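You operate a simulated robot arm through the tools that you are given. There is no shell and no other tool.

The job below is to be done with a simulated two-armed robot. You get a single attempt, and the scene is never put back.

TASK
Set the slide gauge to 160 mm on the master ring.
Fine: jaw closed on the ring, one press of SET; then jaw open and ring back on the shelf.

It is judged by the outcome, as a careful person would: the job done as asked, and still so three seconds after it is handed in. It fails if anything else is knocked over, pushed out of place, dropped, spilled or broken.

THE ROBOT
Two 7-joint arms with fingered hands on one trunk that stands fixed in place. Base frame: the origin is at the foot of the trunk, x ahead of it, y to its left, z up; the work surface is at about z = 860. Lengths are in mm, angles in rad, forces in N, time in s.
The left shoulder is at [60, 177, 1000], the right one opposite. Each reaches about 1000 mm from its shoulder. Payload 4 kg a hand.
The TCP of each hand is the grasp point between the finger pads, 37 mm short of the fingertips. In the tool frame z runs along the fingers and y along their closing line. The gripper opens to 124 mm; its body begins 43 mm behind the TCP. The gripper is a hand of 3 fingers: y runs from the thumb to the fingers, the wrist lies at [-15, -108, -202] in the tool frame, and closing takes about 1.5 s.
Orientation is that of the tool frame in the base frame, as a unit quaternion [w, x, y, z]. With the fingers straight down and the wrist toward the robot, the tool's x, y and z point along [0, 1, 0], [1, 0, 0] and [0, 0, -1] of the base frame.

THE INTERFACE
- The arms move only by the tool apply_moves. It takes "left_deltas", "right_deltas" or both (then of equal length, played together; a hand with none holds still); each is text: rows parted by semicolons, each of 6 numbers parted by spaces: the turn, a rotation vector about the base's x, y, z in rad, then the shift along the base's x, y, z in mm. In form: rx ry rz x y z; .... A call has 1 to 20 rows; each row shifts and turns the commanded pose from where the row before left it. "left_hand" and "right_hand" are, for a hand that has rows, the finger opening in mm, from 0 to 124, set as the call begins (left out, the last holds). Each row takes 0.2 s and may step no farther than 50 mm and 0.15 rad from the row before; otherwise, or with a gripper value out of range, the whole call is refused. A pose out of reach is approached as far as the arm can. The call stops where the force on the tool passes 50 N (or 10 N more than at its start, if that is more) or the arm is blocked; 0.2 s more then pass. The fingers move at their own pace (about 72 mm/s each) and stop on an object; they squeeze with about 25 N. The grip force told is the motor's: it shows also when the fingers shut on nothing. Time passes only in rows, and 0.2 s behind the last, so rows that do not move let the fingers close. The reply holds the time, the measured pose of the TCP, the force on the tool along the base axes, the opening and the grip force, in the units named above and with some noise, with the torque about the TCP (base axes, N m) and any sound that the robot's microphone picked up, and new pictures: "pictures" is both (left out), scene, wrist or none (wrist: the cameras of the hands that moved).
- Cameras (640 x 400 px; columns grow to the right, rows downward): "scene" is now at [51.9, -14.5, 1650.6]; the picture's right is [-0.18, -0.98, 0.00], its down [-0.65, 0.12, -0.75] and it looks along [0.74, -0.13, -0.66] (base axes); focal length 319 px, centre (320, 200). "left" rides on the left gripper at [-64, -76, -137] in its tool frame; the picture's right is [-0.84, -0.26, 0.48], its down [0.48, -0.76, 0.43] and it looks along [0.25, 0.60, 0.76] (tool axes); focal length 256 px, centre (320, 200). "right" rides on the right gripper at [64, -76, -137] in its tool frame; the picture's right is [-0.84, 0.26, -0.48], its down [-0.48, -0.76, 0.43] and it looks along [-0.26, 0.60, 0.76] (tool axes); focal length 256 px, centre (320, 200).
- lift_body(by): slides the trunk up (or, below 0, down) by that many mm; the arms and the scene camera ride with it, the base frame stays. It gives what a move gives, with no picture.
- finger_targets(index, middle, thumb_bend, thumb_turn, hand): sets how far each is bent, from 0 (flat) to 100 (curled in); at 30 the hand is open as for a grip, at 70 the pads meet at the TCP. One left out holds its place. A second passes; each finger stops where it meets its share of the squeeze, and holds until it gets a number again. A gripper value or a shape takes the hand back. It gives what a move gives, with no picture; readings hold the bend of each and the force on the fingers (four entries, about 0 where the hand has none), thumb and palm. thumb_turn goes from beside the hand (0) to across from the fingers (100), as for a grip.
- set_grasp(shape, hand): the hand has 3 fingers and takes this shape, open, in about a second: jaw (thumb against the fingers, like two jaws); tri (thumb and two fingers); tip (a fingertip pinch); poke (one finger out to press); point (the index stretched); flat (the hand flat); cup (the hand cupped); fist (a fist). The gripper value then closes the fingers along that shape, each until it touches; the sizes above hold for jaw. It gives what a move gives, with no picture.
- turn_head(pan, tilt): turns the head with the scene camera to pan (to the left, within 1.501 rad either way) and tilt (down, from -0.506 to 1.204), counted from straight ahead of the robot. It gives what a move gives, and a new picture of the scene camera.
- measure_at(camera, pixels): for up to 12 pixels [column, row] of the newest picture of that camera ("zoom" is the newest enlarged one), the place [x, y, z] in the base frame of the surface seen there, good to about 2 mm. The clock stands still meanwhile.
- enlarge(camera, box): a new picture of the part [left, top, right, bottom] of that camera's present view, enlarged. The clock stands still meanwhile.
- sign_off(): hands the job in; it is judged then, once.

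Unless the task says otherwise, let go and move clear before handing in.

The tools are called by a JSON object that holds its "op" and its "data". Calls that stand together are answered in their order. apply_moves: Moves the arms, as the interface text tells. Its arguments: {"type":"object","properties":{"left_deltas":{"type":"string"},"left_hand":{"type":"number"},"right_deltas":{"type":"string"},"right_hand":{"type":"number"},"pictures":{"type":"string","enum":["both","scene","wrist","none"]}},"required":[]} The other tools are called the same way: lift_body (by) moves the trunk up or down; set_grasp (shape, hand) gives the hand a shape; finger_targets (index, middle, thumb_bend, thumb_turn, hand) moves the fingers one by one; turn_head (pan, tilt) turns the head that bears the scene camera; measure_at (camera, pixels) gives the place of the surface under pixels of a picture; enlarge (camera, box) takes an enlarged picture of a part of a camera's view; sign_off () hands the job in.

At the start:

```text
time_s: 0.0
left_ee_pos: [631.9, 173.1, 1242.2]
left_ee_rot: [-0.001, 0.707, 0.707, 0.0]
left_contact_force: [0.1, 0.4, -0.3]
left_wrist_torque: [-0.01, 0.0, -0.01]
left_finger_gap: 123.6
left_finger_force: 0.1
left_shape: jaw
left_bend: [30.0, 30.0, 30.0, 98.0]
left_finger forces: [0.0, 0.1, 0.0, 0.0, 0.0, 0.1]
right_ee_pos: [621.6, -358.6, 1164.2]
right_ee_rot: [0.0, 0.707, 0.707, 0.0]
right_contact_force: [-0.6, 0.1, 0.0]
right_wrist_torque: [-0.03, 0.02, -0.02]
right_finger_gap: 123.9
right_finger_force: 0.1
right_shape: jaw
right_bend: [30.0, 30.0, 30.0, 98.0]
right_finger forces: [0.1, 0.1, 0.0, 0.1, 0.0, 0.0]
trunk travel left (down, up): [-525.0, 65.0]
head pan, tilt (commanded): [-0.18, 0.723]
```

scene: 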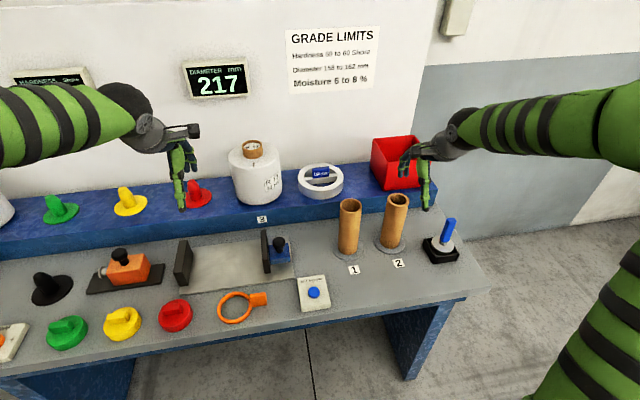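
right: 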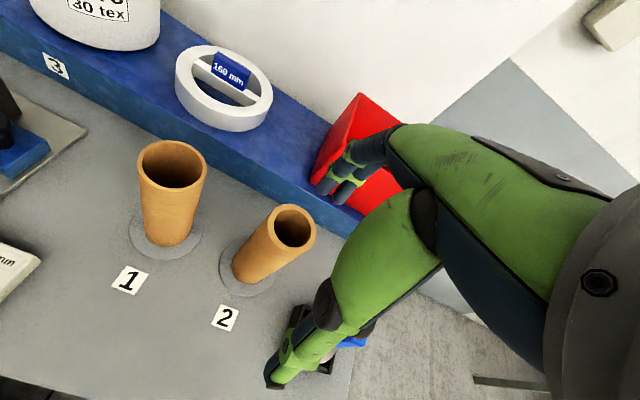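
left: 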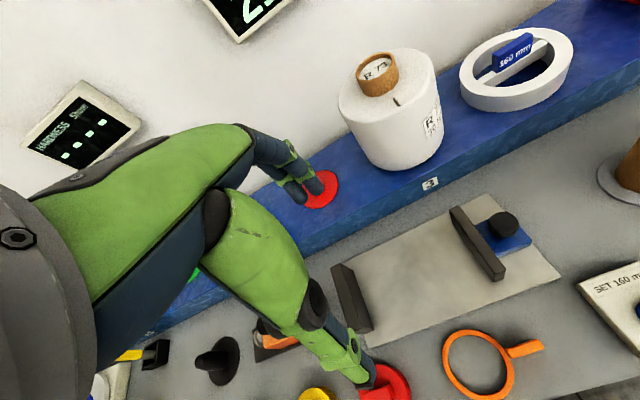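

The scene shows the slide gauge (plate around (225,268), sliding jaw at (268,252)), the master ring on the shelf at (321,180) and the SET box at (313,293); the display reads 217. I'll enlarge these for detail before moving.

{"op": "enlarge", "data": {"camera": "scene", "box": [160, 220, 340, 332]}}

{"op": "enlarge", "data": {"camera": "scene", "box": [220, 130, 380, 230]}}

{"op": "measure_at", "data": {"camera": "scene", "pixels": [[183, 243], [183, 265], [264, 232], [267, 262], [280, 243], [230, 260], [313, 293], [313, 310], [321, 172], [304, 178], [338, 178], [321, 194]]}}

```text
3.56 times, centred on (250, 276) of scene
```

zoom: 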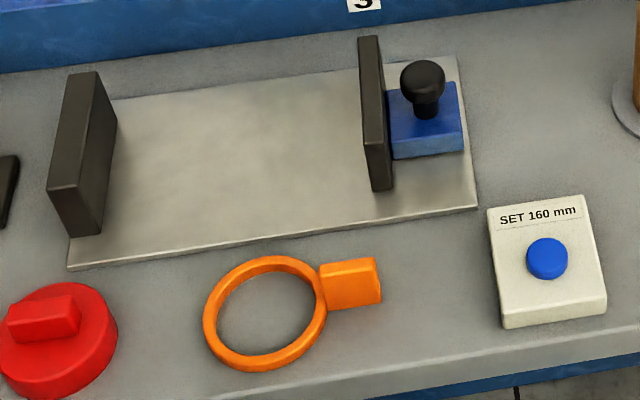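

```text
4.00 times, centred on (300, 180) of scene
```

zoom: 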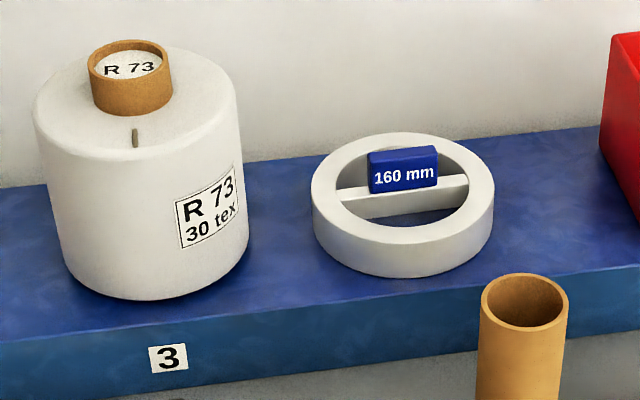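

```text
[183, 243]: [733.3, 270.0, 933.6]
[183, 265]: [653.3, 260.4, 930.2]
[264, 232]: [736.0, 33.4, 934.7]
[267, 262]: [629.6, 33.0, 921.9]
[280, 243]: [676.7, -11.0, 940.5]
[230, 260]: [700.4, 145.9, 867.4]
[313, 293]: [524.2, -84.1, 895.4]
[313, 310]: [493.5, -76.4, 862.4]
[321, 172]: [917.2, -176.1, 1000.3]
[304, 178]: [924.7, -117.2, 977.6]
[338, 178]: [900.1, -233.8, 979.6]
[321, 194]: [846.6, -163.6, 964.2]
```

The zooms show the ring with an upright blue handle on a crossbar (zoom (403,170)), and the gauge with a knobbed slider. I'll measure the ring in the present zoom, then the gauge.

{"op": "measure_at", "data": {"camera": "zoom", "pixels": [[372, 156], [434, 150], [373, 188], [436, 184], [390, 152], [350, 196], [460, 182], [318, 185], [488, 180], [400, 232], [400, 138], [400, 300]]}}

{"op": "enlarge", "data": {"camera": "right", "box": [150, 20, 310, 120]}}

```text
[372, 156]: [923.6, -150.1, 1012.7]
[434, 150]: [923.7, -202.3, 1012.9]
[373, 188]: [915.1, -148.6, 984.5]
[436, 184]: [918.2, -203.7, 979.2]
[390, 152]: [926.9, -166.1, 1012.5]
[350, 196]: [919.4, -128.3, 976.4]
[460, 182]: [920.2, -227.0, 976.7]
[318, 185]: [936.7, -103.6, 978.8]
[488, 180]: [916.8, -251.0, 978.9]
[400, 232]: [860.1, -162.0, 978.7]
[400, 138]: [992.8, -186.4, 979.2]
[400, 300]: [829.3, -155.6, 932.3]
```

```text
4.00 times, centred on (230, 70) of right
```

zoom: 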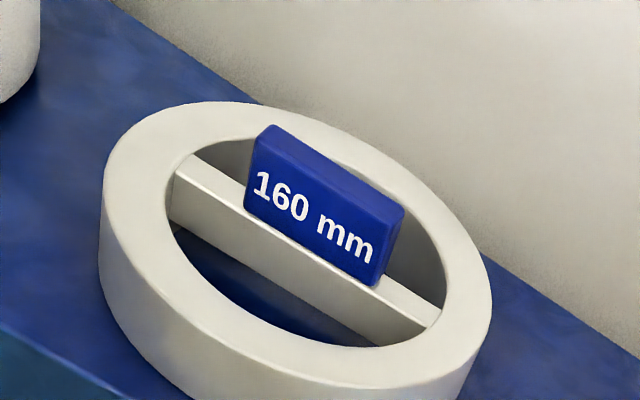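

Shelf is at z≈932, ring top z≈979, handle z 978–1013 and y −148…−204. I'll measure the handle and ring from the right wrist zoom to fix centre and thickness.

{"op": "measure_at", "data": {"camera": "zoom", "pixels": [[262, 128], [275, 127], [395, 206], [380, 215], [255, 140], [374, 280], [250, 205], [400, 240], [135, 160], [468, 270], [250, 320], [320, 150]]}}

{"op": "enlarge", "data": {"camera": "scene", "box": [160, 220, 340, 332]}}

```text
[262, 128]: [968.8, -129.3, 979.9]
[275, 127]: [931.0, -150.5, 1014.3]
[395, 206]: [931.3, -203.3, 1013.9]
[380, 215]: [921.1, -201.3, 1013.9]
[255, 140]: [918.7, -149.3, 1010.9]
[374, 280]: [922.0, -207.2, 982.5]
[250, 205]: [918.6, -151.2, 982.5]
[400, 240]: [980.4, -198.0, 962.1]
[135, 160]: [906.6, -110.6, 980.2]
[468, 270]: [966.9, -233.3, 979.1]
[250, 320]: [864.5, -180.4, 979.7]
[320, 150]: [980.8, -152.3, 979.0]
```

```text
3.56 times, centred on (250, 276) of scene
```

zoom: 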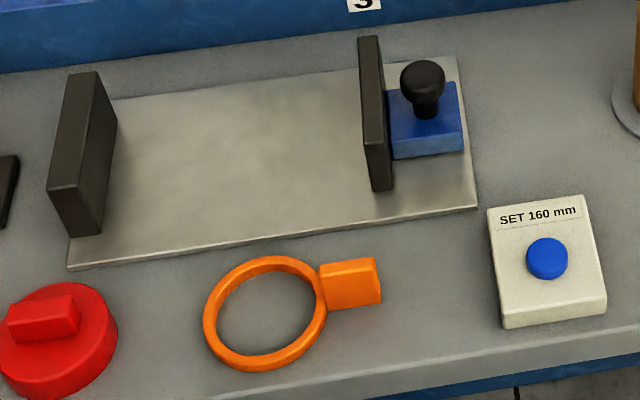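

The handle is centred near (925, −177), about 14 mm thick in x. Now measuring the gauge jaws, slider, knob and SET button.

{"op": "measure_at", "data": {"camera": "zoom", "pixels": [[98, 80], [112, 120], [85, 180], [102, 230], [75, 82], [52, 185], [365, 45], [376, 45], [384, 160], [372, 165], [380, 180], [100, 150]]}}

{"op": "measure_at", "data": {"camera": "zoom", "pixels": [[422, 66], [410, 80], [424, 110], [395, 150], [460, 145], [456, 90], [392, 98], [470, 195], [455, 65], [75, 262], [545, 255], [545, 245]]}}

```text
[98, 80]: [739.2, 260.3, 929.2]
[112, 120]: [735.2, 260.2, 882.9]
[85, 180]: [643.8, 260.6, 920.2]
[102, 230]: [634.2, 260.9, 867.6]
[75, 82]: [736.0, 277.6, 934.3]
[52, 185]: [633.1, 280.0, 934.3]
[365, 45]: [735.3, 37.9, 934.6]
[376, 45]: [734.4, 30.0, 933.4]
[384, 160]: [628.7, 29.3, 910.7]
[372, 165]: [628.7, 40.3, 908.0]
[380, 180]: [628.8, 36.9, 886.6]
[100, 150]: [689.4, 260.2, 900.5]
```

```text
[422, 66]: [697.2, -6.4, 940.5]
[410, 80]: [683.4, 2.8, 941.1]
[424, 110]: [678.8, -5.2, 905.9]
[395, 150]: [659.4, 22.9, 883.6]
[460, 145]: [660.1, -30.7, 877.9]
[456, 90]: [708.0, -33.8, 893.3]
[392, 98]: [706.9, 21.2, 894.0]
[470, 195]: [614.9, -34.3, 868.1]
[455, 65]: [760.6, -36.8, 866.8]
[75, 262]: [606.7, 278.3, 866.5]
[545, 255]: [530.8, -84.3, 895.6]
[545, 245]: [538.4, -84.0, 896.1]
```

Gauge geometry: fixed jaw inner face y≈260, moving jaw inner face y≈41, knob around (687,−5,930), SET button top ≈(530,−84,896). I'll look closely at the hands to judge finger sizes.

{"op": "enlarge", "data": {"camera": "scene", "box": [370, 100, 498, 220]}}

{"op": "enlarge", "data": {"camera": "left", "box": [140, 110, 460, 400]}}

{"op": "enlarge", "data": {"camera": "right", "box": [220, 100, 460, 400]}}

```text
3.33 times, centred on (434, 160) of scene
```

zoom: 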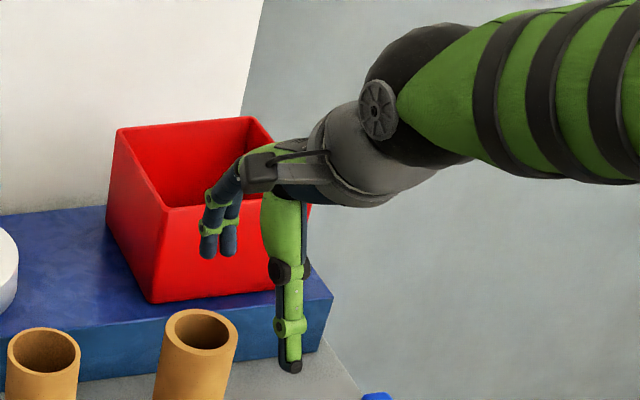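

```text
1.38 times, centred on (300, 255) of left
```

zoom: 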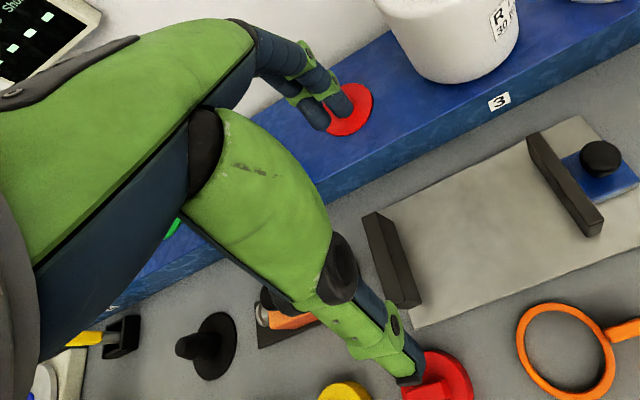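

```text
1.33 times, centred on (340, 250) of right
```

zoom: 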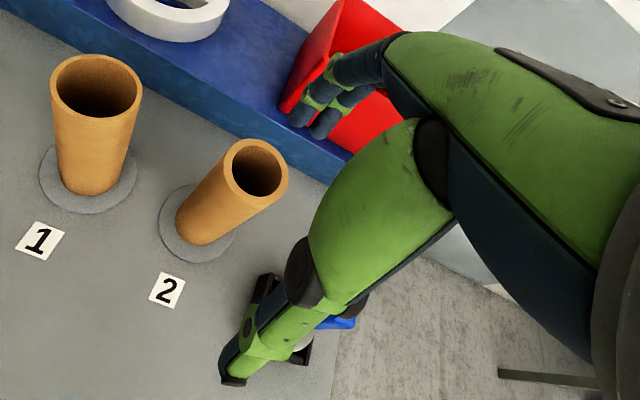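

The two fingers sit close side by side (scene around (400,174),(407,174)), with the thumb at (426,205). I'll measure them to learn their width and position relative to the TCP.

{"op": "measure_at", "data": {"camera": "scene", "pixels": [[400, 174], [407, 174], [398, 172], [410, 173], [425, 208], [423, 200], [428, 200], [426, 190], [404, 160], [350, 200], [394, 195], [440, 240]]}}

{"op": "measure_at", "data": {"camera": "right", "pixels": [[328, 190], [340, 198], [272, 385], [285, 360], [300, 345], [335, 300], [340, 180], [350, 170]]}}

```text
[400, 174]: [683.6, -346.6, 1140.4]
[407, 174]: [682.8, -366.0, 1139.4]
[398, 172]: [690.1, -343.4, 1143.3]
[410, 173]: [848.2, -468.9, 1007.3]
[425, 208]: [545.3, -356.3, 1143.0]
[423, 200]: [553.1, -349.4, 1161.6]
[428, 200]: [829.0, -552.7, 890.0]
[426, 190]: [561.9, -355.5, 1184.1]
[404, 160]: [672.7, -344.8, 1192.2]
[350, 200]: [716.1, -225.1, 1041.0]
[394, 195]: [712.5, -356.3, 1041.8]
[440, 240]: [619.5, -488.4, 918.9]
```

```text
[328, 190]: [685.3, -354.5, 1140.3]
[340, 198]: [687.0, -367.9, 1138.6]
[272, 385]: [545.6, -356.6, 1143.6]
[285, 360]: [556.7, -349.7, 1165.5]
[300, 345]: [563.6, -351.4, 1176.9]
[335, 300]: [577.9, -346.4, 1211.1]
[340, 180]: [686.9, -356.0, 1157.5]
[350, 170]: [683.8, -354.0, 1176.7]
```

Fingers together span only about ±20 mm in y, so gripping the handle and the knob along x is feasible. I'll check wall, bobbin, red box and button sizes before moving.

{"op": "measure_at", "data": {"camera": "scene", "pixels": [[253, 142], [235, 160], [280, 165], [255, 200], [321, 150], [375, 140], [373, 170], [418, 142], [300, 205], [345, 195], [440, 100], [320, 100]]}}

{"op": "enlarge", "data": {"camera": "scene", "box": [290, 265, 340, 320]}}

```text
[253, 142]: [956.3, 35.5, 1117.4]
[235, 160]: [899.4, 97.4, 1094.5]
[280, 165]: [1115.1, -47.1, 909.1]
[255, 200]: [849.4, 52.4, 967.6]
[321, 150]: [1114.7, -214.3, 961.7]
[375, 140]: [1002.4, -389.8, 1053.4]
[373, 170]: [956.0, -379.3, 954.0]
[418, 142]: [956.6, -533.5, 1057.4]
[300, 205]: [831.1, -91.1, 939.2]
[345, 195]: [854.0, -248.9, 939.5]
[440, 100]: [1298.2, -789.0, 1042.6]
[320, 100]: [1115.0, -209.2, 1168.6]
```

```text
7.27 times, centred on (315, 292) of scene
```

zoom: 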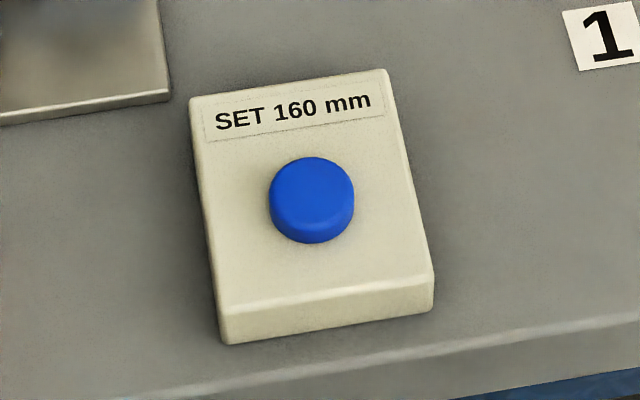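

Shelf top is z≈939, wall x≈1115, bobbin edge stays at y>−30. Measuring the button and its box.

{"op": "measure_at", "data": {"camera": "zoom", "pixels": [[311, 190], [275, 190], [350, 190], [311, 162], [311, 218], [230, 200], [390, 200], [311, 290], [200, 110], [385, 80], [425, 275], [230, 310]]}}

{"op": "apply_moves", "data": {"left_deltas": "0 0 0 -10 40 10; 0 0 0 -10 45 10; 0 0 0 -10 45 10; 0 0 0 -10 45 5; 0 0 0 -10 45 5; 0 0 0 -10 40 0", "right_deltas": "0 0 0 40 20 0; 0 0 0 40 20 0; 0 0 0 40 20 0; 0 0 0 40 20 0; 0 0 0 40 30 0; 0 0 0 40 30 0", "right_hand": 76}}

```text
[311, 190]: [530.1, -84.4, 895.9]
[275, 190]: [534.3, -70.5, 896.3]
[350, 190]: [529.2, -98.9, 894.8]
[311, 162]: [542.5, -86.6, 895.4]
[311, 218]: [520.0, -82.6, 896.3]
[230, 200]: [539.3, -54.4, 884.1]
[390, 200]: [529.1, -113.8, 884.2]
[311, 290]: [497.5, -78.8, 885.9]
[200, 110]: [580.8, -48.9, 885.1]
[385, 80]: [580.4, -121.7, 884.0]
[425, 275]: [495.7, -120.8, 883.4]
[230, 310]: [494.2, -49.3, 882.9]
```

```text
time_s: 1.4
left_ee_pos: [574.5, 434.3, 1282.4]
left_ee_rot: [-0.001, 0.708, 0.706, -0.001]
left_contact_force: [0.2, 0.6, 0.2]
left_wrist_torque: [-0.01, 0.01, -0.03]
left_finger_gap: 123.8
left_finger_force: 0.2
left_shape: jaw
left_bend: [30.0, 30.0, 30.0, 98.0]
left_finger forces: [0.1, 0.0, 0.0, 0.0, 0.0, 0.0]
right_ee_pos: [863.1, -218.3, 1162.3]
right_ee_rot: [0.0, 0.707, 0.707, 0.0]
right_contact_force: [0.5, 0.3, 0.4]
right_wrist_torque: [-0.05, 0.04, 0.0]
right_finger_gap: 76.4
right_finger_force: 0.2
right_shape: jaw
right_bend: [38.0, 41.0, 53.0, 99.0]
right_finger forces: [0.0, 0.0, 0.0, 0.0, 0.1, 0.0]
trunk travel left (down, up): [-525.0, 65.0]
head pan, tilt (commanded): [-0.18, 0.723]
```

scene: 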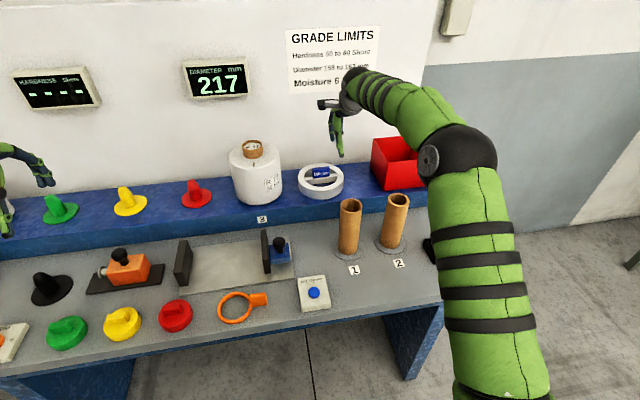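
right: 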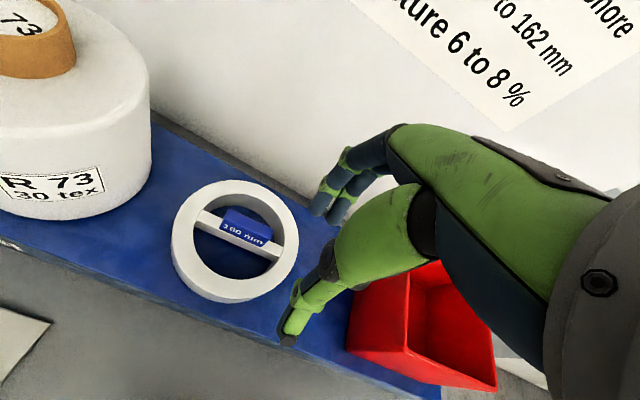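
left: 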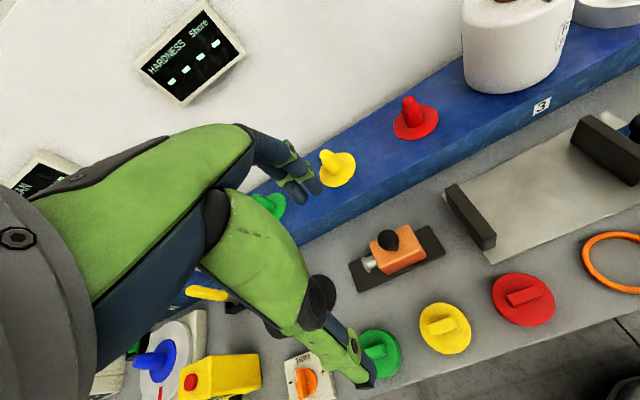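

The right hand is near the ring; in the right image the handle is at (247,226). I'll enlarge and measure the handle precisely before descending.

{"op": "enlarge", "data": {"camera": "right", "box": [160, 170, 320, 310]}}

```text
2.86 times, centred on (240, 240) of right
```

zoom: 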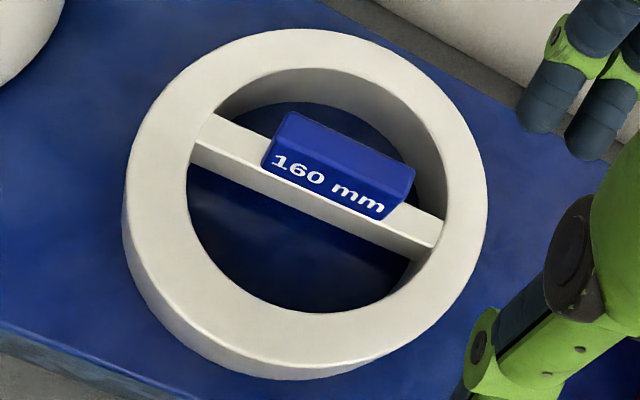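

{"op": "measure_at", "data": {"camera": "zoom", "pixels": [[295, 117], [285, 140], [410, 175], [395, 195], [345, 155], [215, 130], [205, 140], [435, 225], [420, 240], [220, 95], [330, 310], [150, 180]]}}

{"op": "measure_at", "data": {"camera": "zoom", "pixels": [[300, 35], [290, 355], [140, 200], [475, 220], [290, 75], [250, 250], [80, 200], [340, 130], [330, 175], [540, 110], [590, 140], [250, 365]]}}

```text
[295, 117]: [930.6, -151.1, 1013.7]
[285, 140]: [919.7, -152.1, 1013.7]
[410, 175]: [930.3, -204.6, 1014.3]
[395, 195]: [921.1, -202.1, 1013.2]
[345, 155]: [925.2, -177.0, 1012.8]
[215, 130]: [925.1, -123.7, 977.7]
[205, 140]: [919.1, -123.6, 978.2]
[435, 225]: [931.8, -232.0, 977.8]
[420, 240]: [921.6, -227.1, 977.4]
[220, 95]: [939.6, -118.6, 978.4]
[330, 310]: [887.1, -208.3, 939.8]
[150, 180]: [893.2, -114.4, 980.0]
```

```text
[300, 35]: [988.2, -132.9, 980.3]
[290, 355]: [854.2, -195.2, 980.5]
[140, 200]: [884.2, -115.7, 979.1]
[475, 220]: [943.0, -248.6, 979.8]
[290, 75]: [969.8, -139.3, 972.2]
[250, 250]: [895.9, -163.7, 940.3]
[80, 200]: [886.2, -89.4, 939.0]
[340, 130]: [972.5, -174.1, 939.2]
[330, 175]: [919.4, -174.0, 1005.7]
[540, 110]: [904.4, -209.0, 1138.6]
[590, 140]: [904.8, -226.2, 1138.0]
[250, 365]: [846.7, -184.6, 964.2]
```

The handle centre is (925.2, −177.0), z 978–1013.5. I'll move above it with opening 50 and drop to z≈1064 to check alignment.

{"op": "apply_moves", "data": {"right_deltas": "0 0 0 32 21 0; 0 0 0 31.4 20.6 0; 0 0 0 0 0 -40; 0 0 0 0 0 -40; 0 0 0 0 0 -15", "right_hand": 50}}

```text
time_s: 2.6
left_ee_pos: [573.2, 433.3, 1284.5]
left_ee_rot: [-0.001, 0.707, 0.707, 0.0]
left_contact_force: [-0.5, -0.1, 0.5]
left_wrist_torque: [0.02, 0.05, 0.07]
left_finger_gap: 123.7
left_finger_force: 0.1
left_shape: jaw
left_bend: [30.0, 30.0, 30.0, 98.0]
left_finger forces: [0.0, 0.0, 0.0, 0.0, 0.0, 0.1]
right_ee_pos: [911.0, -182.8, 1067.3]
right_ee_rot: [0.0, 0.708, 0.707, 0.0]
right_contact_force: [-0.3, -0.6, -0.5]
right_wrist_torque: [0.01, 0.03, -0.04]
right_finger_gap: 50.0
right_finger_force: 0.1
right_shape: jaw
right_bend: [46.0, 50.0, 59.0, 100.0]
right_finger forces: [0.0, 0.0, 0.0, 0.0, 0.0, 0.0]
right hand out of reach, approached as far as the arm can: row 2
trunk travel left (down, up): [-525.0, 65.0]
head pan, tilt (commanded): [-0.18, 0.723]
```

scene: 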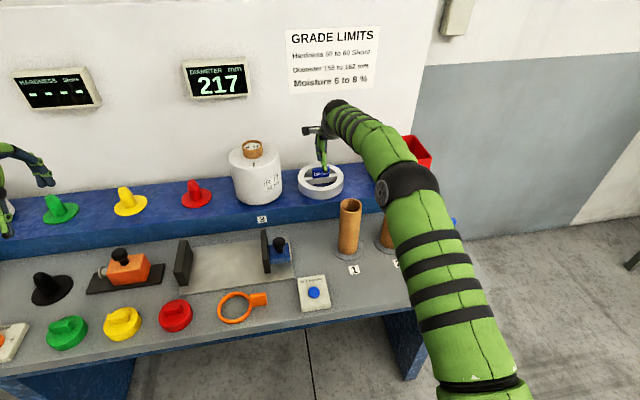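
right: 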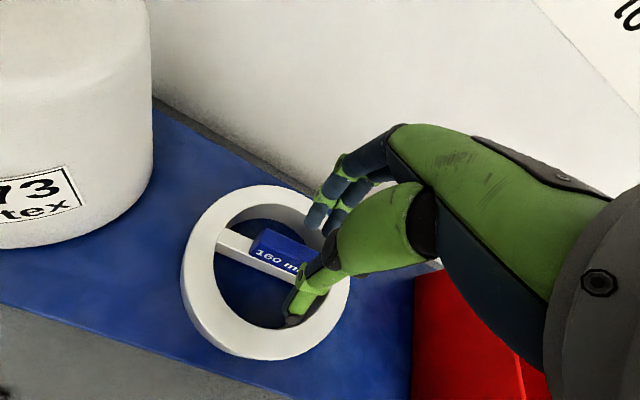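

The hand stopped short at (911,−183,1067) because row 2 was out of reach up high. I'll drop a bit and see where the commanded pose now stands.

{"op": "apply_moves", "data": {"right_deltas": "0 0 0 0 0 -10; 0 0 0 0 0 0; 0 0 0 0 0 0", "pictures": "wrist"}}

```text
time_s: 3.4
left_ee_pos: [572.6, 433.6, 1283.9]
left_ee_rot: [0.001, 0.707, 0.708, 0.0]
left_contact_force: [-0.3, -0.1, -1.2]
left_wrist_torque: [0.01, -0.03, 0.02]
left_finger_gap: 124.0
left_finger_force: 0.1
left_shape: jaw
left_bend: [30.0, 30.0, 30.0, 98.0]
left_finger forces: [0.1, 0.0, 0.0, 0.0, 0.1, 0.1]
right_ee_pos: [911.1, -183.1, 1057.3]
right_ee_rot: [-0.001, 0.708, 0.707, 0.0]
right_contact_force: [-0.2, -0.2, 0.2]
right_wrist_torque: [0.0, 0.0, -0.03]
right_finger_gap: 50.2
right_finger_force: 0.0
right_shape: jaw
right_bend: [46.0, 50.0, 59.0, 100.0]
right_finger forces: [0.1, 0.1, 0.0, 0.0, 0.0, 0.0]
trunk travel left (down, up): [-525.0, 65.0]
head pan, tilt (commanded): [-0.18, 0.723]
```

right: 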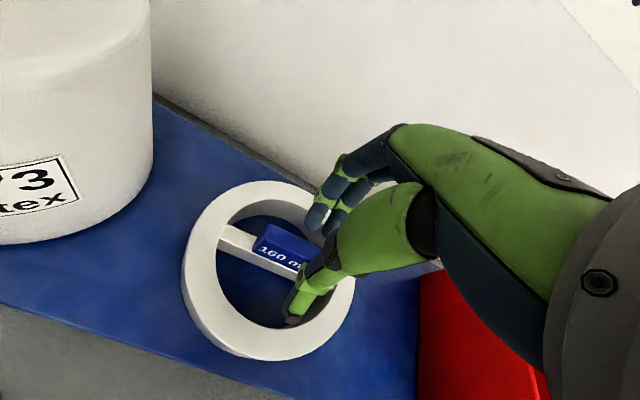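

The commanded pose was clipped to (911,−183). Shift +14 x, +6 y at this lower height.

{"op": "apply_moves", "data": {"right_deltas": "0 0 0 14.1 6.0 0; 0 0 0 0 0 0; 0 0 0 0 0 0", "pictures": "both"}}

```text
time_s: 4.2
left_ee_pos: [572.6, 433.4, 1283.7]
left_ee_rot: [0.0, 0.707, 0.707, 0.001]
left_contact_force: [-1.0, -0.2, -0.3]
left_wrist_torque: [-0.01, 0.01, -0.03]
left_finger_gap: 123.7
left_finger_force: 0.0
left_shape: jaw
left_bend: [30.0, 30.0, 30.0, 98.0]
left_finger forces: [0.1, 0.0, 0.1, 0.0, 0.1, 0.0]
right_ee_pos: [925.2, -177.1, 1057.5]
right_ee_rot: [0.0, 0.707, 0.707, 0.0]
right_contact_force: [0.0, -0.1, 0.1]
right_wrist_torque: [0.0, -0.01, -0.02]
right_finger_gap: 50.1
right_finger_force: 0.2
right_shape: jaw
right_bend: [46.0, 50.0, 59.0, 100.0]
right_finger forces: [0.0, 0.0, 0.1, 0.0, 0.0, 0.1]
trunk travel left (down, up): [-525.0, 65.0]
head pan, tilt (commanded): [-0.18, 0.723]
```

scene: 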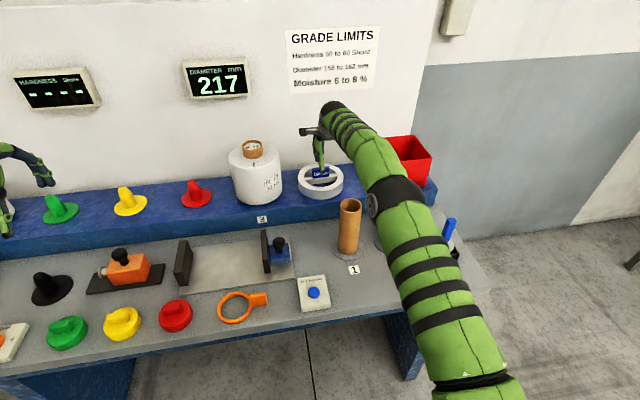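
right: 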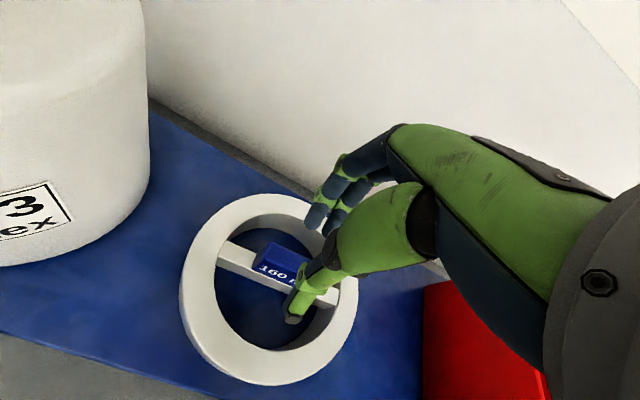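

TCP is now exactly over the handle at (925.2,−177.1,1057.5). I'll check the forearm's clearance above cup 2 and the red box before descending.

{"op": "measure_at", "data": {"camera": "scene", "pixels": [[375, 205], [400, 190], [355, 140], [375, 170], [410, 235], [435, 225], [390, 240], [450, 320], [345, 110], [320, 160], [315, 135], [400, 150]]}}

{"op": "enlarge", "data": {"camera": "scene", "box": [270, 100, 430, 210]}}

```text
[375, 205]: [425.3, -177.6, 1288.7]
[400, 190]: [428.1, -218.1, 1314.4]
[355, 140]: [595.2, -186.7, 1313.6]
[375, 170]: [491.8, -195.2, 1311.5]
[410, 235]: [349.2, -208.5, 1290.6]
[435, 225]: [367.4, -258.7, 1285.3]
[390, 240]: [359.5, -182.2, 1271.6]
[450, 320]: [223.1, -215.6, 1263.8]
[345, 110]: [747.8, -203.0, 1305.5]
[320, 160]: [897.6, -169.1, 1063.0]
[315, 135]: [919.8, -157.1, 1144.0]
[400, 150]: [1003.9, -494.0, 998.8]
```

```text
3.64 times, centred on (350, 155) of scene
```

zoom: 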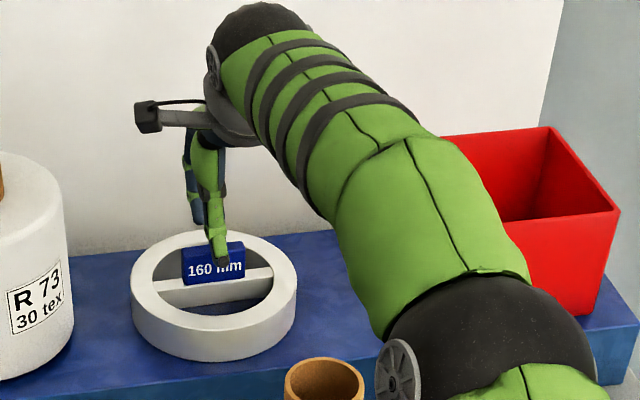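

The forearm is well above everything. Descending to z≈999 with the fingers straddling the handle.

{"op": "apply_moves", "data": {"right_deltas": "0 0 0 0 0 -20; 0 0 0 0 0 -20; 0 0 0 0 0 -18.5; 0 0 0 0 0 0", "pictures": "both"}}

```text
time_s: 5.2
left_ee_pos: [573.0, 433.3, 1283.1]
left_ee_rot: [-0.001, 0.707, 0.708, 0.0]
left_contact_force: [-0.6, 0.1, 0.0]
left_wrist_torque: [-0.03, -0.01, -0.03]
left_finger_gap: 123.8
left_finger_force: 0.0
left_shape: jaw
left_bend: [30.0, 30.0, 30.0, 98.0]
left_finger forces: [0.0, 0.0, 0.1, 0.0, 0.1, 0.0]
right_ee_pos: [925.0, -176.6, 999.0]
right_ee_rot: [0.0, 0.707, 0.708, 0.0]
right_contact_force: [0.2, 0.6, 0.2]
right_wrist_torque: [0.01, 0.01, 0.0]
right_finger_gap: 50.1
right_finger_force: 0.0
right_shape: jaw
right_bend: [46.0, 50.0, 59.0, 100.0]
right_finger forces: [0.0, 0.0, 0.0, 0.0, 0.2, 0.0]
trunk travel left (down, up): [-525.0, 65.0]
head pan, tilt (commanded): [-0.18, 0.723]
```

scene: 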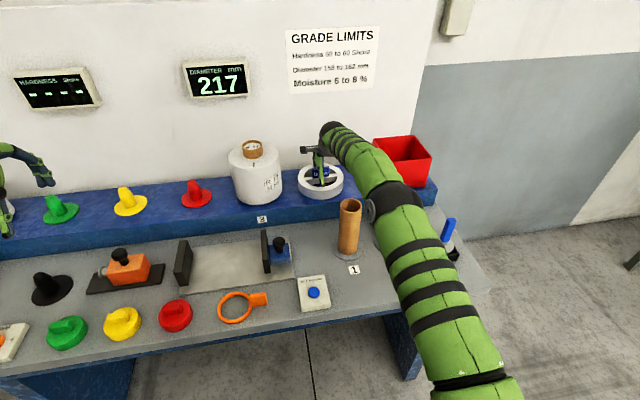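
right: 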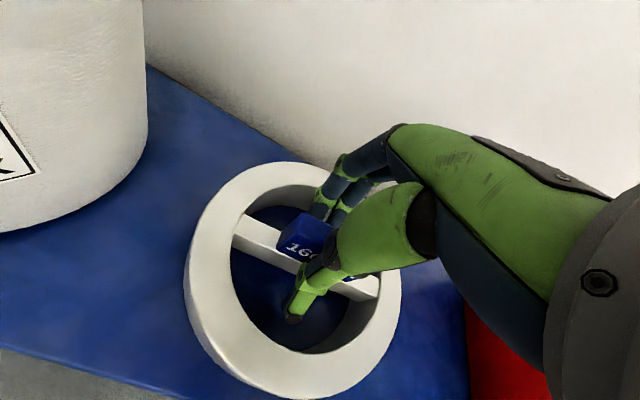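

Fingers straddle the handle with no contact. Closing on the handle.

{"op": "apply_moves", "data": {"right_deltas": "0 0 0 0 0 0; 0 0 0 0 0 0; 0 0 0 0 0 0; 0 0 0 0 0 0; 0 0 0 0 0 0; 0 0 0 0 0 0; 0 0 0 0 0 0; 0 0 0 0 0 0", "right_hand": 0, "pictures": "wrist"}}

```text
time_s: 7.0
left_ee_pos: [573.4, 433.6, 1284.3]
left_ee_rot: [0.0, 0.707, 0.707, 0.0]
left_contact_force: [-0.1, -1.1, -0.3]
left_wrist_torque: [0.05, 0.0, 0.02]
left_finger_gap: 123.8
left_finger_force: 0.0
left_shape: jaw
left_bend: [30.0, 30.0, 30.0, 98.0]
left_finger forces: [0.0, 0.0, 0.0, 0.0, 0.0, 0.0]
right_ee_pos: [925.7, -176.0, 999.9]
right_ee_rot: [0.001, 0.707, 0.707, 0.001]
right_contact_force: [0.0, 0.6, 7.7]
right_wrist_torque: [-0.02, -1.03, 0.05]
right_finger_gap: 24.0
right_finger_force: 24.9
right_shape: jaw
right_bend: [64.0, 65.0, 61.0, 100.0]
right_finger forces: [19.7, 12.7, 0.0, 0.1, 32.3, 0.0]
trunk travel left (down, up): [-525.0, 65.0]
head pan, tilt (commanded): [-0.18, 0.723]
```

right: 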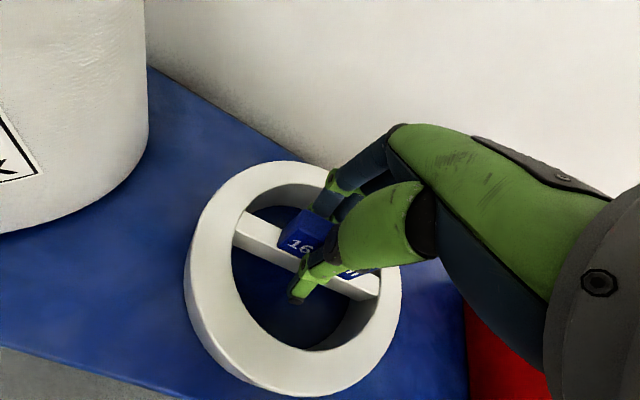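

The grip holds at gap 24 with ~25 N. I'll lift a little and check that the ring comes with it.

{"op": "apply_moves", "data": {"right_deltas": "0 0 0 0 0 4; 0 0 0 0 0 8; 0 0 0 0 0 8; 0 0 0 0 0 0; 0 0 0 0 0 0", "pictures": "both"}}

```text
time_s: 8.2
left_ee_pos: [573.2, 433.9, 1283.1]
left_ee_rot: [-0.001, 0.707, 0.707, 0.001]
left_contact_force: [-0.1, 0.7, -0.8]
left_wrist_torque: [-0.01, 0.01, -0.01]
left_finger_gap: 123.9
left_finger_force: 0.1
left_shape: jaw
left_bend: [30.0, 30.0, 30.0, 98.0]
left_finger forces: [0.0, 0.1, 0.0, 0.1, 0.1, 0.1]
right_ee_pos: [925.3, -178.2, 1017.5]
right_ee_rot: [-0.001, 0.707, 0.707, -0.001]
right_contact_force: [1.2, -0.4, -2.0]
right_wrist_torque: [-0.02, -0.26, 0.01]
right_finger_gap: 18.5
right_finger_force: 25.3
right_shape: jaw
right_bend: [65.0, 66.0, 63.0, 100.0]
right_finger forces: [16.1, 8.9, 0.1, 0.0, 23.5, 0.0]
trunk travel left (down, up): [-525.0, 65.0]
head pan, tilt (commanded): [-0.18, 0.723]
```

scene: 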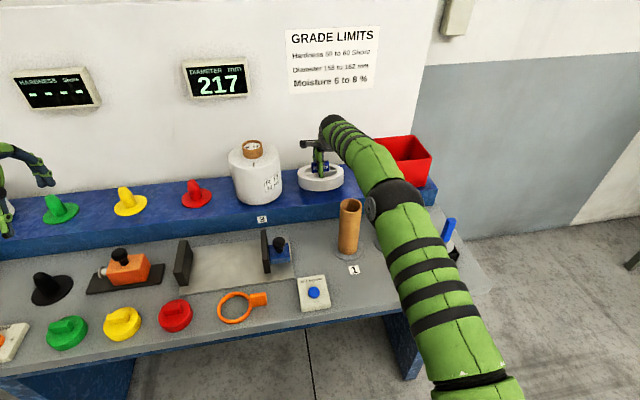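
right: 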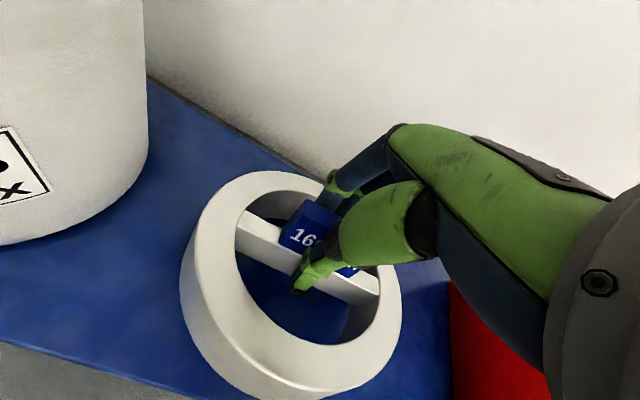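

The ring appears tilted in the grip. I'll zoom in and measure the rim to see whether it is lifted and how it tilts.

{"op": "enlarge", "data": {"camera": "scene", "box": [280, 130, 376, 210]}}

{"op": "measure_at", "data": {"camera": "right", "pixels": [[195, 270], [250, 376], [395, 300], [270, 175], [215, 200], [265, 230], [360, 290], [300, 220], [320, 208], [290, 240], [350, 358], [225, 345]]}}

```text
5.00 times, centred on (328, 170) of scene
```

zoom: 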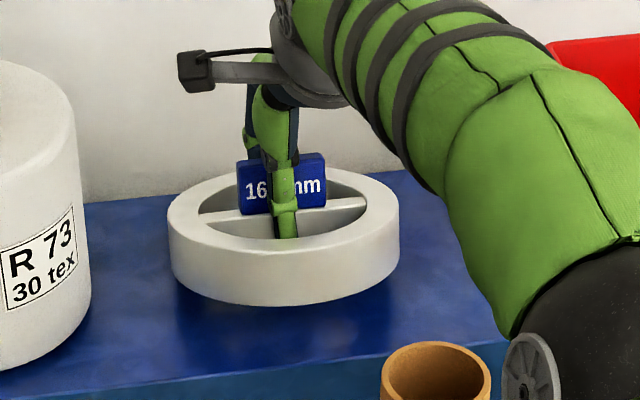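

```text
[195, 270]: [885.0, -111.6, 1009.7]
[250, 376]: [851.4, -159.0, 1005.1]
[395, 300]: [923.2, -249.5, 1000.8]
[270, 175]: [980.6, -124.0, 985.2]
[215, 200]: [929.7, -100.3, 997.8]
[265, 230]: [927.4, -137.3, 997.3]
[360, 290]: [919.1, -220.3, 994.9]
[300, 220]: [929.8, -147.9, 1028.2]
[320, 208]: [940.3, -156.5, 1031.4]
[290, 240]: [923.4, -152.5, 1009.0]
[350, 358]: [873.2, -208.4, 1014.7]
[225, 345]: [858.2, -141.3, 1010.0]
```

The ring is up about 18 mm but tilted front-up by ~0.26 rad about y. I'll level it by turning the hand −0.26 rad about y while raising a bit more.

{"op": "apply_moves", "data": {"right_deltas": "0 0 0 0 0 8; 0 -0.07 0 0 0 6; 0 -0.07 0 0 0 6; 0 -0.06 0 0 0 4; 0 -0.06 0 0 0 4; 0 0 0 0 0 0; 0 0 0 0 0 0", "pictures": "both"}}

```text
time_s: 9.8
left_ee_pos: [573.2, 432.9, 1283.0]
left_ee_rot: [0.0, 0.708, 0.707, 0.001]
left_contact_force: [-0.4, 0.9, 0.2]
left_wrist_torque: [-0.03, 0.0, -0.01]
left_finger_gap: 123.7
left_finger_force: 0.1
left_shape: jaw
left_bend: [30.0, 30.0, 30.0, 98.0]
left_finger forces: [0.0, 0.0, 0.0, 0.0, 0.0, 0.0]
right_ee_pos: [926.6, -176.6, 1047.2]
right_ee_rot: [0.092, 0.701, 0.701, 0.092]
right_contact_force: [-0.1, 0.8, -7.1]
right_wrist_torque: [0.01, 0.04, -0.01]
right_finger_gap: 17.3
right_finger_force: 25.1
right_shape: jaw
right_bend: [66.0, 66.0, 63.0, 100.0]
right_finger forces: [15.6, 8.5, 0.0, 0.1, 23.7, 0.1]
trunk travel left (down, up): [-525.0, 65.0]
head pan, tilt (commanded): [-0.18, 0.723]
```

scene: 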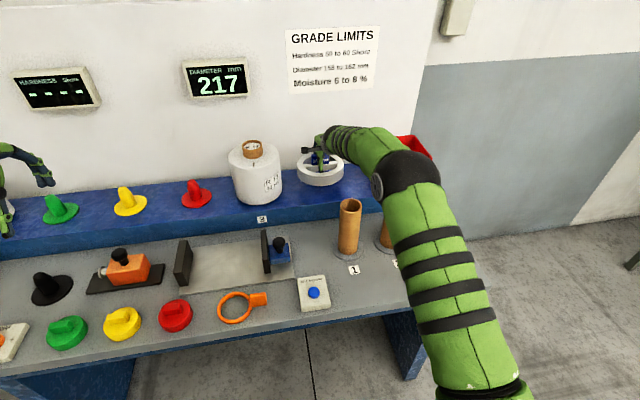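
right: 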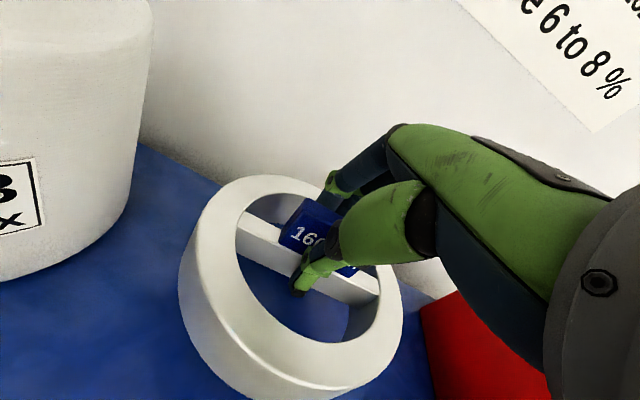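

The whole weight (7.1 N) is now carried. I'll measure the rim to check level.

{"op": "measure_at", "data": {"camera": "right", "pixels": [[195, 270], [245, 375], [392, 300], [275, 183], [215, 200], [262, 232], [365, 288], [300, 205], [322, 212], [293, 240], [345, 358], [225, 345]]}}

{"op": "enlarge", "data": {"camera": "scene", "box": [270, 120, 366, 200]}}

```text
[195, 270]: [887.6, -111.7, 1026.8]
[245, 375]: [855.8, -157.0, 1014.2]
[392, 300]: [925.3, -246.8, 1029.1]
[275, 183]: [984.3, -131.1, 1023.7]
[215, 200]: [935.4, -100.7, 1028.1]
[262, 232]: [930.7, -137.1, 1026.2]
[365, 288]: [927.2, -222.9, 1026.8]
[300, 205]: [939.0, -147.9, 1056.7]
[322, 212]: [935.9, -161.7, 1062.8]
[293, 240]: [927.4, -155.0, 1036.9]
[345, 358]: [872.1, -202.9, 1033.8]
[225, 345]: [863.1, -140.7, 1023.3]
```

```text
5.00 times, centred on (318, 160) of scene
```

zoom: 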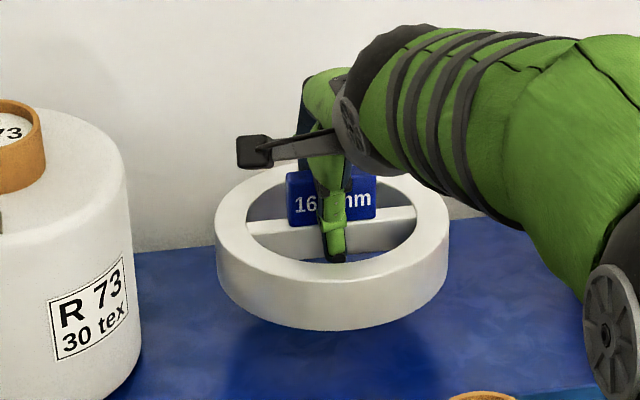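

The ring is nearly level with about 0.05 rad tilt remaining and sits ~59.5 mm below the TCP at its base. I'll trim the tilt and carry it between the bobbin and cup 1 to above the gauge.

{"op": "apply_moves", "data": {"right_deltas": "0 -0.05 0 -10 4 8; 0 0 0 -18 14 6; 0 0 0 -18 14 4; 0 0 0 -18 14 4; 0 0 0 -18 14 2; 0 0 0 -18 14 0; 0 0 0 -18 14 0; 0 0 0 -18 14 0; 0 0 0 -14 18 0; 0 0 0 -10 22 0; 0 0 0 -8 22 0; 0 0 0 -8 22 0; 0 0 0 -8 22 0; 0 0 0 -8 22 0; 0 0 0 -8 22 0; 0 0 0 -8 22 0; 0 0 0 -8 22 0; 0 0 0 -8 22 0; 0 0 0 -8 22 0; 0 0 0 -8.6 18 0", "pictures": "both"}}

```text
time_s: 14.0
left_ee_pos: [572.8, 433.8, 1284.7]
left_ee_rot: [0.001, 0.707, 0.707, 0.0]
left_contact_force: [0.6, 0.3, -0.5]
left_wrist_torque: [-0.04, -0.03, 0.02]
left_finger_gap: 123.8
left_finger_force: 0.1
left_shape: jaw
left_bend: [30.0, 30.0, 30.0, 98.0]
left_finger forces: [0.0, 0.0, 0.0, 0.1, 0.0, 0.0]
right_ee_pos: [684.0, 181.6, 1071.2]
right_ee_rot: [0.109, 0.698, 0.699, 0.11]
right_contact_force: [-0.5, 0.4, -4.9]
right_wrist_torque: [-0.03, 0.07, 0.0]
right_finger_gap: 17.3
right_finger_force: 25.1
right_shape: jaw
right_bend: [66.0, 67.0, 63.0, 100.0]
right_finger forces: [15.5, 8.4, 0.1, 0.0, 23.8, 0.0]
trunk travel left (down, up): [-525.0, 65.0]
head pan, tilt (commanded): [-0.18, 0.723]
```

scene: 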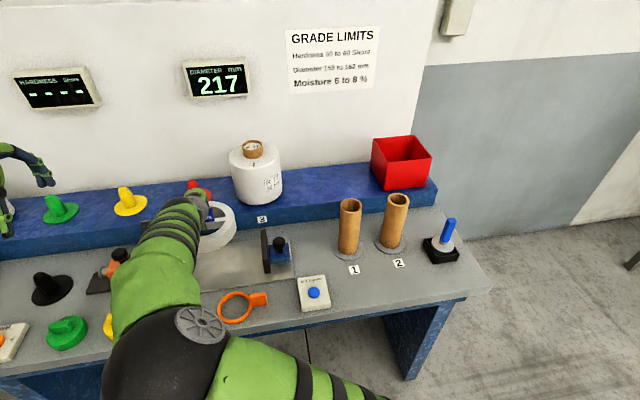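
right: 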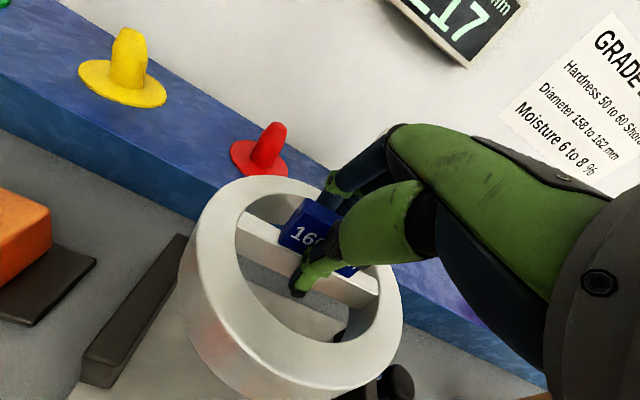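

TCP is at (684,181.6,1071) above the gauge. I'll measure the ring rim against the fixed jaw (right image (130,310)) to set the right lateral position before lowering.

{"op": "measure_at", "data": {"camera": "right", "pixels": [[195, 270], [205, 215], [222, 193], [390, 300], [393, 340], [275, 182], [240, 355], [345, 360], [235, 210], [260, 232], [365, 288], [140, 310]]}}

{"op": "measure_at", "data": {"camera": "right", "pixels": [[188, 238], [170, 250], [110, 370], [95, 355], [130, 320], [320, 205], [300, 205], [395, 378], [180, 300], [185, 320], [300, 345], [285, 375]]}}

```text
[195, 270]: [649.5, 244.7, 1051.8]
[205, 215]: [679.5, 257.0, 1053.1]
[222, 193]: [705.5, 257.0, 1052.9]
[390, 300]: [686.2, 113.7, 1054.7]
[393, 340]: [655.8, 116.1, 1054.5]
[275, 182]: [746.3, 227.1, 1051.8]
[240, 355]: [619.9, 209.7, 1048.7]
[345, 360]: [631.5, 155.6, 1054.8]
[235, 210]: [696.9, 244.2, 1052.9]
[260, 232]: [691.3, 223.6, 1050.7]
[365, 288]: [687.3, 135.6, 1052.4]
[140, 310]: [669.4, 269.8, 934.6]
```

```text
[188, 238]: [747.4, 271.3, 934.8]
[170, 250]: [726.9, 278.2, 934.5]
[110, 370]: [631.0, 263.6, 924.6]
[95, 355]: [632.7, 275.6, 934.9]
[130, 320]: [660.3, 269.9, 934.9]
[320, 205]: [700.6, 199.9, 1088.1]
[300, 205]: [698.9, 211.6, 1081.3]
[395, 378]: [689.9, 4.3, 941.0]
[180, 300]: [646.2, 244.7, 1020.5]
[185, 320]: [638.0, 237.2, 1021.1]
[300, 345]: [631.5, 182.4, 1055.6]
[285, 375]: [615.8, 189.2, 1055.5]
```

The ring is level (rim ≈1053 all round), centred near (688,181); its left edge would overlap the fixed jaw face at 260. Shift −4 x, −6 y, then lower to just above the plate.

{"op": "apply_moves", "data": {"right_deltas": "0 0 0 -2 -3 0; 0 0 0 -2 -3 0; 0 0 0 0 0 -20; 0 0 0 0 0 -20; 0 0 0 0 0 -20; 0 0 0 0 0 -20; 0 0 0 0 0 -15; 0 0 0 0 0 0; 0 0 0 0 0 0", "pictures": "both"}}

```text
time_s: 16.0
left_ee_pos: [573.3, 433.0, 1284.1]
left_ee_rot: [0.0, 0.707, 0.707, 0.001]
left_contact_force: [-0.4, -0.1, 0.4]
left_wrist_torque: [-0.03, 0.02, 0.02]
left_finger_gap: 123.7
left_finger_force: 0.0
left_shape: jaw
left_bend: [30.0, 30.0, 30.0, 98.0]
left_finger forces: [0.0, 0.1, 0.0, 0.0, 0.0, 0.0]
right_ee_pos: [680.9, 175.0, 976.5]
right_ee_rot: [0.109, 0.699, 0.698, 0.108]
right_contact_force: [0.7, 0.7, -5.3]
right_wrist_torque: [-0.02, 0.05, 0.02]
right_finger_gap: 17.3
right_finger_force: 25.0
right_shape: jaw
right_bend: [66.0, 67.0, 63.0, 100.0]
right_finger forces: [15.5, 8.6, 0.1, 0.1, 23.7, 0.0]
trunk travel left (down, up): [-525.0, 65.0]
head pan, tilt (commanded): [-0.18, 0.723]
```

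scene: 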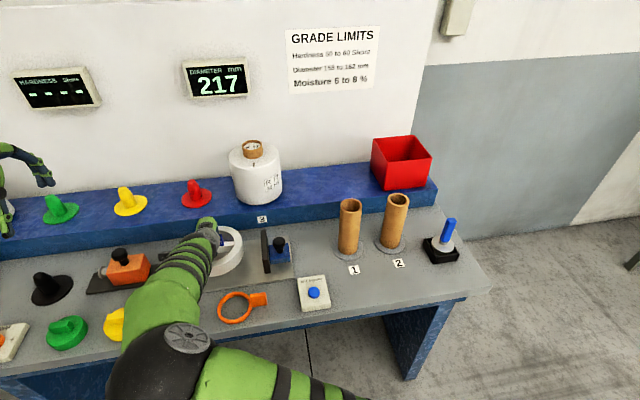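
right: 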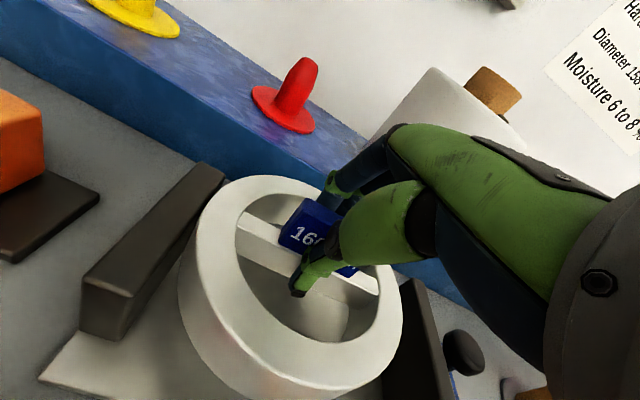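

The ring base is just inside the jaw tops with no contact force. Measuring the ring edge to jaw clearance.

{"op": "measure_at", "data": {"camera": "right", "pixels": [[205, 215], [222, 193], [200, 240], [215, 178], [150, 240], [120, 290], [128, 285], [390, 300], [393, 340], [410, 320], [425, 345], [280, 378]]}}

{"op": "enlarge", "data": {"camera": "right", "box": [80, 150, 280, 400]}}

```text
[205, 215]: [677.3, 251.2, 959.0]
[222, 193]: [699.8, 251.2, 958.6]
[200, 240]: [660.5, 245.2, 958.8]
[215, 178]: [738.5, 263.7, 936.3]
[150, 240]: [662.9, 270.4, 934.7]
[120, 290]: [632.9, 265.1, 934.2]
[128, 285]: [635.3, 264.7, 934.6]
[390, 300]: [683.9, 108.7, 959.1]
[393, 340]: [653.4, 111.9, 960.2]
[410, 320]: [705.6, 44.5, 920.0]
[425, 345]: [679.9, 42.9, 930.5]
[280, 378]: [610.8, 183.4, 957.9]
```

```text
1.60 times, centred on (180, 275) of right
```

zoom: 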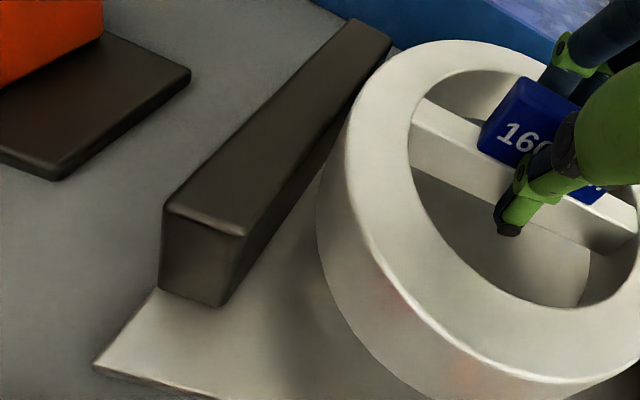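

There's ~5 mm clearance to the fixed jaw. Lowering ~46 mm, then fine steps onto the plate.

{"op": "apply_moves", "data": {"right_deltas": "0 0 0 0 0 -12; 0 0 0 0 0 -12; 0 0 0 0 0 -12; 0 0 0 0 0 -10; 0 0 0 0 0 0; 0 0 0 0 0 -2; 0 0 0 0 0 0", "pictures": "wrist"}}

```text
time_s: 17.6
left_ee_pos: [572.8, 432.8, 1282.5]
left_ee_rot: [0.0, 0.707, 0.707, 0.0]
left_contact_force: [-1.1, 0.3, 0.5]
left_wrist_torque: [0.02, 0.01, 0.01]
left_finger_gap: 123.6
left_finger_force: 0.1
left_shape: jaw
left_bend: [30.0, 30.0, 30.0, 98.0]
left_finger forces: [0.0, 0.1, 0.0, 0.1, 0.0, 0.0]
right_ee_pos: [681.2, 176.0, 927.1]
right_ee_rot: [0.109, 0.699, 0.699, 0.109]
right_contact_force: [-0.5, -0.5, -5.4]
right_wrist_torque: [0.03, 0.03, 0.02]
right_finger_gap: 17.0
right_finger_force: 25.0
right_shape: jaw
right_bend: [66.0, 67.0, 63.0, 100.0]
right_finger forces: [15.5, 8.4, 0.1, 0.1, 23.8, 0.0]
trunk travel left (down, up): [-525.0, 65.0]
head pan, tilt (commanded): [-0.18, 0.723]
```

right: 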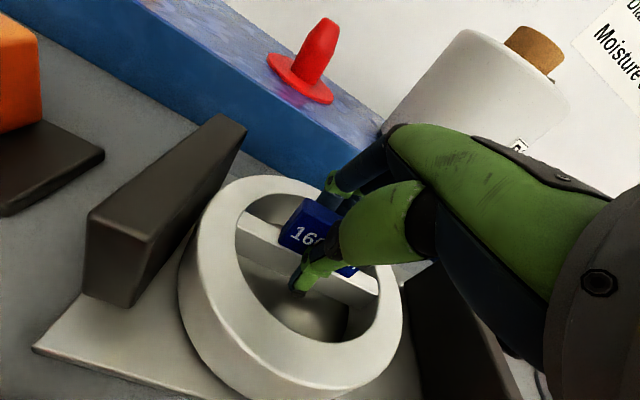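

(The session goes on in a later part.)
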